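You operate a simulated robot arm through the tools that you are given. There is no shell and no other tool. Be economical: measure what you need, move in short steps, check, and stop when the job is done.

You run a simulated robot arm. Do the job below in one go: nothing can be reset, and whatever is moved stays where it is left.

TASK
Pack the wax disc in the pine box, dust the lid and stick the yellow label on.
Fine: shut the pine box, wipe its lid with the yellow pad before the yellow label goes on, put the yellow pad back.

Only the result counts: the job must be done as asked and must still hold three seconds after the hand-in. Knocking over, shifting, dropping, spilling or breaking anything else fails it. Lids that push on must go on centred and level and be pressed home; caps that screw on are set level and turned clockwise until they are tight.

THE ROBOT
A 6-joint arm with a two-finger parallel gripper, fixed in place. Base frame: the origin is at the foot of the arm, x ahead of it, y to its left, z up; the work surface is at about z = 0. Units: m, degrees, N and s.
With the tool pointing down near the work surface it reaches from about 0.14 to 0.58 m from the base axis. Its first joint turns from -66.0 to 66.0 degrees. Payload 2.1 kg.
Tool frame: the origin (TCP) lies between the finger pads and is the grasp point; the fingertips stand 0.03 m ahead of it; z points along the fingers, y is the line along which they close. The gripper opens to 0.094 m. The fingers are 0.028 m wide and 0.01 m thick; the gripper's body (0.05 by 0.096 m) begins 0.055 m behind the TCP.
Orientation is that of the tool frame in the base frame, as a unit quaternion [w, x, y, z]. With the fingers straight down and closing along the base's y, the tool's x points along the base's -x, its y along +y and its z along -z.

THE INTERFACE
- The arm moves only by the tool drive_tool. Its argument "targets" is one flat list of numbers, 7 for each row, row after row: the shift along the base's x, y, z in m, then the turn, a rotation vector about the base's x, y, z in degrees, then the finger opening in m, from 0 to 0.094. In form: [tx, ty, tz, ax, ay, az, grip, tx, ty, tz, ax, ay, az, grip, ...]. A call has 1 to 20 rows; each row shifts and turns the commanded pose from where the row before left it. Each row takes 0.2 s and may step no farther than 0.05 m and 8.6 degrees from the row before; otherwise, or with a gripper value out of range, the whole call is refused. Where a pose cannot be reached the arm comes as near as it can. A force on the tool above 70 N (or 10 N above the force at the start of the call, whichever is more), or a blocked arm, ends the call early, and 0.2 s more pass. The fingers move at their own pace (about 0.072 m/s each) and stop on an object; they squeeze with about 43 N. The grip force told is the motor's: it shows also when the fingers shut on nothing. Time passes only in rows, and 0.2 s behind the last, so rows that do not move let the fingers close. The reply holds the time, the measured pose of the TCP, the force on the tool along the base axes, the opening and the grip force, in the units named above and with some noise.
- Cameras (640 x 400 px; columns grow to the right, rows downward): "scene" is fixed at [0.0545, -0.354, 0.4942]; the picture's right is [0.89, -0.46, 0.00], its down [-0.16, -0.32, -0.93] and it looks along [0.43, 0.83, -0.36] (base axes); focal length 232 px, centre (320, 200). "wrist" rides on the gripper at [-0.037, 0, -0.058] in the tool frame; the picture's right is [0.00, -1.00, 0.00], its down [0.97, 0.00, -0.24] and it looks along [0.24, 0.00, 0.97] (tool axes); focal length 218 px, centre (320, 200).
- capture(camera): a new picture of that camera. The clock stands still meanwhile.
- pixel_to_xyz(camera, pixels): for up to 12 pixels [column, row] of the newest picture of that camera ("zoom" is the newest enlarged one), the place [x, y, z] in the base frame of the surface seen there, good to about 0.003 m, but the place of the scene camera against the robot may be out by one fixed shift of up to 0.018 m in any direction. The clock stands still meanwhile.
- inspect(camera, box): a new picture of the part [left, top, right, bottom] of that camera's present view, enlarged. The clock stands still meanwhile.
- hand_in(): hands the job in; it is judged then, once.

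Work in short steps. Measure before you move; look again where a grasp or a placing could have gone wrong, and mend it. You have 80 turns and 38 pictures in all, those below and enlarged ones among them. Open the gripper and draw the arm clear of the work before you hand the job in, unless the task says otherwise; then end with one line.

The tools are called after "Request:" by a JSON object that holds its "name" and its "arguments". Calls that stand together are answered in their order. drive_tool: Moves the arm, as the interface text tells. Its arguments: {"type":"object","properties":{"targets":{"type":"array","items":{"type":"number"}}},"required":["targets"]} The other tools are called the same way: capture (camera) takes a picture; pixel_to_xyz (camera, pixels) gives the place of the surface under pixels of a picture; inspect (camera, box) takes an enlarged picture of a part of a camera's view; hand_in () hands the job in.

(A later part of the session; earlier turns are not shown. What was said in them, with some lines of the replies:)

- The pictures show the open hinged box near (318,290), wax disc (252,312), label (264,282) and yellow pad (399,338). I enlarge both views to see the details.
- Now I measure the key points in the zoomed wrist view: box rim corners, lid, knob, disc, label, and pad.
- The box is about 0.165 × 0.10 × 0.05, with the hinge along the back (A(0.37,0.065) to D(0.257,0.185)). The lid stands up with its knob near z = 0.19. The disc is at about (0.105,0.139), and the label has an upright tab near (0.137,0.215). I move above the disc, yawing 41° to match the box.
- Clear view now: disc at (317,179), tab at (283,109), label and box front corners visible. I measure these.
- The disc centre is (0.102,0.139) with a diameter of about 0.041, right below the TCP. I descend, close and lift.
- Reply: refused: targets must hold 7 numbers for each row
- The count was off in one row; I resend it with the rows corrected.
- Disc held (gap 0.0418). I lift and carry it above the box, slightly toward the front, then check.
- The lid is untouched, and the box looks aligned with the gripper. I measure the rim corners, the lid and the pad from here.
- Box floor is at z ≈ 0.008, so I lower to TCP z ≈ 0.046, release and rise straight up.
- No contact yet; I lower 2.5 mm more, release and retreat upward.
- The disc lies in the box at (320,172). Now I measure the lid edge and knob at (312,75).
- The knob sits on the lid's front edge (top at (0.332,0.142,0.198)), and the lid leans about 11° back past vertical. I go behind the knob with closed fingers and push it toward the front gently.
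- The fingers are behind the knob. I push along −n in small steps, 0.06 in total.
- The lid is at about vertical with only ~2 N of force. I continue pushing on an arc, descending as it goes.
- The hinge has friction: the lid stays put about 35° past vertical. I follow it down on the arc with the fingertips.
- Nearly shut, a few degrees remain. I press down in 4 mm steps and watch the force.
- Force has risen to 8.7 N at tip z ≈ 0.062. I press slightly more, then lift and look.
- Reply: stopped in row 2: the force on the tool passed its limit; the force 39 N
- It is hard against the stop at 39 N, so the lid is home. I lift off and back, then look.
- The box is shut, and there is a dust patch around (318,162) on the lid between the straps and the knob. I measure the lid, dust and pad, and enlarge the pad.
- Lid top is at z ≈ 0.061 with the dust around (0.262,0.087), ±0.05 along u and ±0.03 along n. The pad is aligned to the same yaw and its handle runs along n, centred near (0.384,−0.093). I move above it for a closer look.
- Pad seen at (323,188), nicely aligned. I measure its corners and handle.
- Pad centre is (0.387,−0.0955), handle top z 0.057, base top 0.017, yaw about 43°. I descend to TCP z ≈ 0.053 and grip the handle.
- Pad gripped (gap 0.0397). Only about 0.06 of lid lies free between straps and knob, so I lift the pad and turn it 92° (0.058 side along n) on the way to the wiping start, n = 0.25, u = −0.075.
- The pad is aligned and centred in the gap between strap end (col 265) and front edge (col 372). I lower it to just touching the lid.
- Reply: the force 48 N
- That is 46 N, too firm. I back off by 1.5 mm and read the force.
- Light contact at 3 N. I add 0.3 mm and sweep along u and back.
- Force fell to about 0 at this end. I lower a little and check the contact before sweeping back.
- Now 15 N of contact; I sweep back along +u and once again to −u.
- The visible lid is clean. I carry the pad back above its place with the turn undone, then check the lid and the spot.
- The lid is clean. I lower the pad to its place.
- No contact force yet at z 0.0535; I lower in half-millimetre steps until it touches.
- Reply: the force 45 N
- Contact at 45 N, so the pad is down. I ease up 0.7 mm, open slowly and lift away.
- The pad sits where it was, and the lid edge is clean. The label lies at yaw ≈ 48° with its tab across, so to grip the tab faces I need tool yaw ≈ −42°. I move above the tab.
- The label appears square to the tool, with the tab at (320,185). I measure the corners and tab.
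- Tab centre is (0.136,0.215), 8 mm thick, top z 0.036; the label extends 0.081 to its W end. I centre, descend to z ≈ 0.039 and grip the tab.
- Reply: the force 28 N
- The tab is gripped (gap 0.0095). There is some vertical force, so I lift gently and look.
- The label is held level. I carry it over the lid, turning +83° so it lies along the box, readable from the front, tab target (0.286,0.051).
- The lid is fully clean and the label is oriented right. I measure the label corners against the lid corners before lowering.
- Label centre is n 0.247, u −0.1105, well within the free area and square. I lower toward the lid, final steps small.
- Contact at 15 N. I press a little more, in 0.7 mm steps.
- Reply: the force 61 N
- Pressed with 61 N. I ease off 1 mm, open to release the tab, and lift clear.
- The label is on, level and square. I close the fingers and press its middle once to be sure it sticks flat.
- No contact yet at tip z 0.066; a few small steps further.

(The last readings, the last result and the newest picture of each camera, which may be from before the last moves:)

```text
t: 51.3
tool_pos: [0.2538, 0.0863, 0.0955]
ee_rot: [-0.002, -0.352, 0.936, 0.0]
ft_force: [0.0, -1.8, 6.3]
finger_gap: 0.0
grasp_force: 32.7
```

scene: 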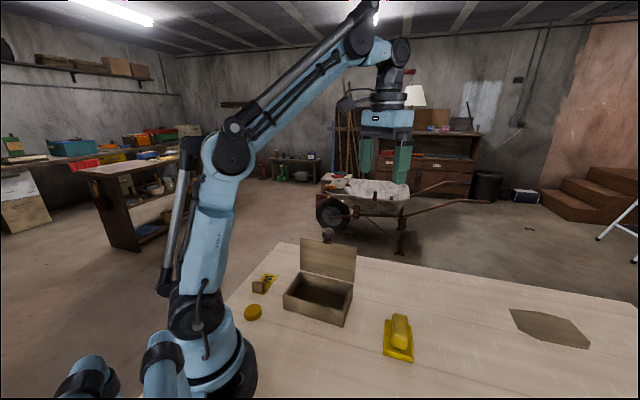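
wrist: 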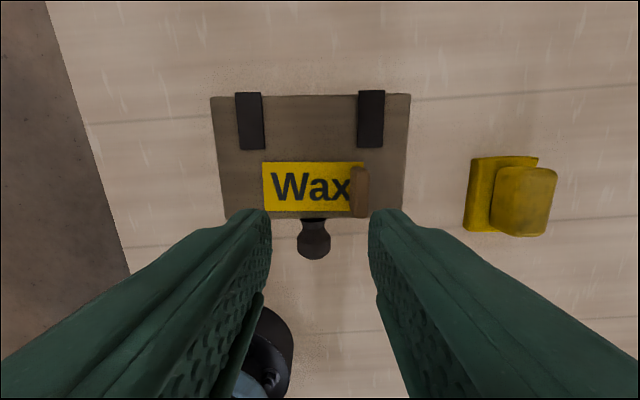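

Contact at 6 N; I press another 0.7 mm, then retreat upward and well clear.

Request:
{"name": "drive_tool", "arguments": {"targets": [0, 0, -0.0006, 0, 0, 0, 0, 0, 0, 0, 0, 0, 0, 0]}}

Request:
{"name": "drive_tool", "arguments": {"targets": [0, 0, 0.03, 0, 0, 0, 0, 0, 0, 0.045, 0, 0, 0, 0, 0, 0, 0.045, 0, 0, 0, 0.05, 0, 0, 0.045, 0, 0, 0, 0.09, 0, 0, 0.045, 0, 0, 0, 0.09, 0.02, -0.01, 0.03, 0, 0, 0, 0.09, 0, 0, 0, 0, 0, 0, 0.09]}}

Request:
{"name": "capture", "arguments": {"camera": "wrist"}}

Request:
{"name": "inspect", "arguments": {"camera": "scene", "box": [230, 220, 430, 380]}}

```text
t: 51.9
tool_pos: [0.2542, 0.0876, 0.0937]
ee_rot: [-0.002, -0.351, 0.936, 0.0]
ft_force: [-1.1, -1.8, 18.2]
finger_gap: 0.0001
grasp_force: 32.7
```

```text
t: 53.5
tool_pos: [0.2761, 0.0773, 0.3358]
ee_rot: [-0.001, -0.351, 0.936, -0.001]
ft_force: [-0.7, -0.6, -1.0]
finger_gap: 0.09
grasp_force: 0.1
```

```text
8 pictures are left
```

wrist: 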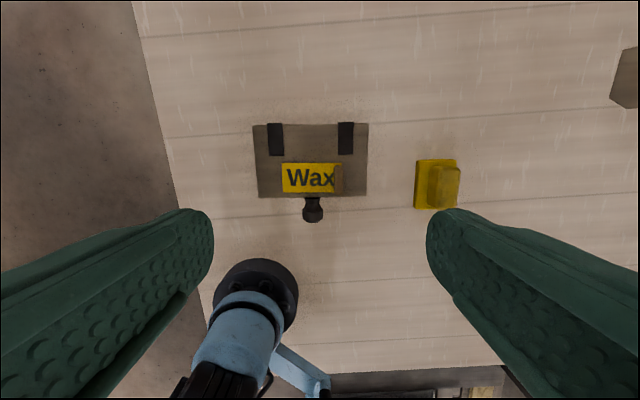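

```text
2.50 times, centred on (330, 300) of scene
```

zoom: 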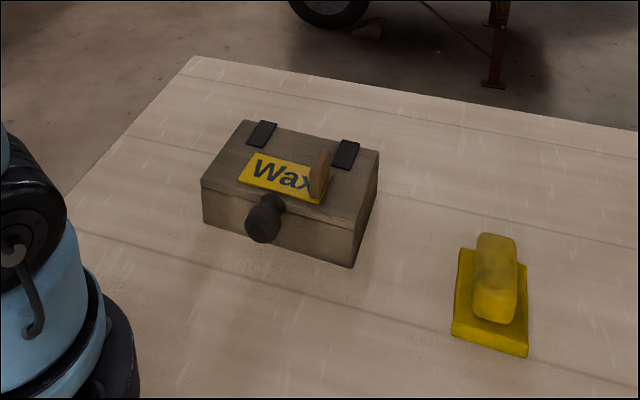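

All is in order: the box is shut, the lid clean, the label stuck flat, the pad back in its spot, and the arm clear with the gripper open. I hand in.

Request:
{"name": "hand_in", "arguments": {}}

```text
The job is handed in.
```

The wax disc is in the shut pine box, the lid was wiped before the yellow label went on, and the yellow pad is back in its place; the job is handed in.
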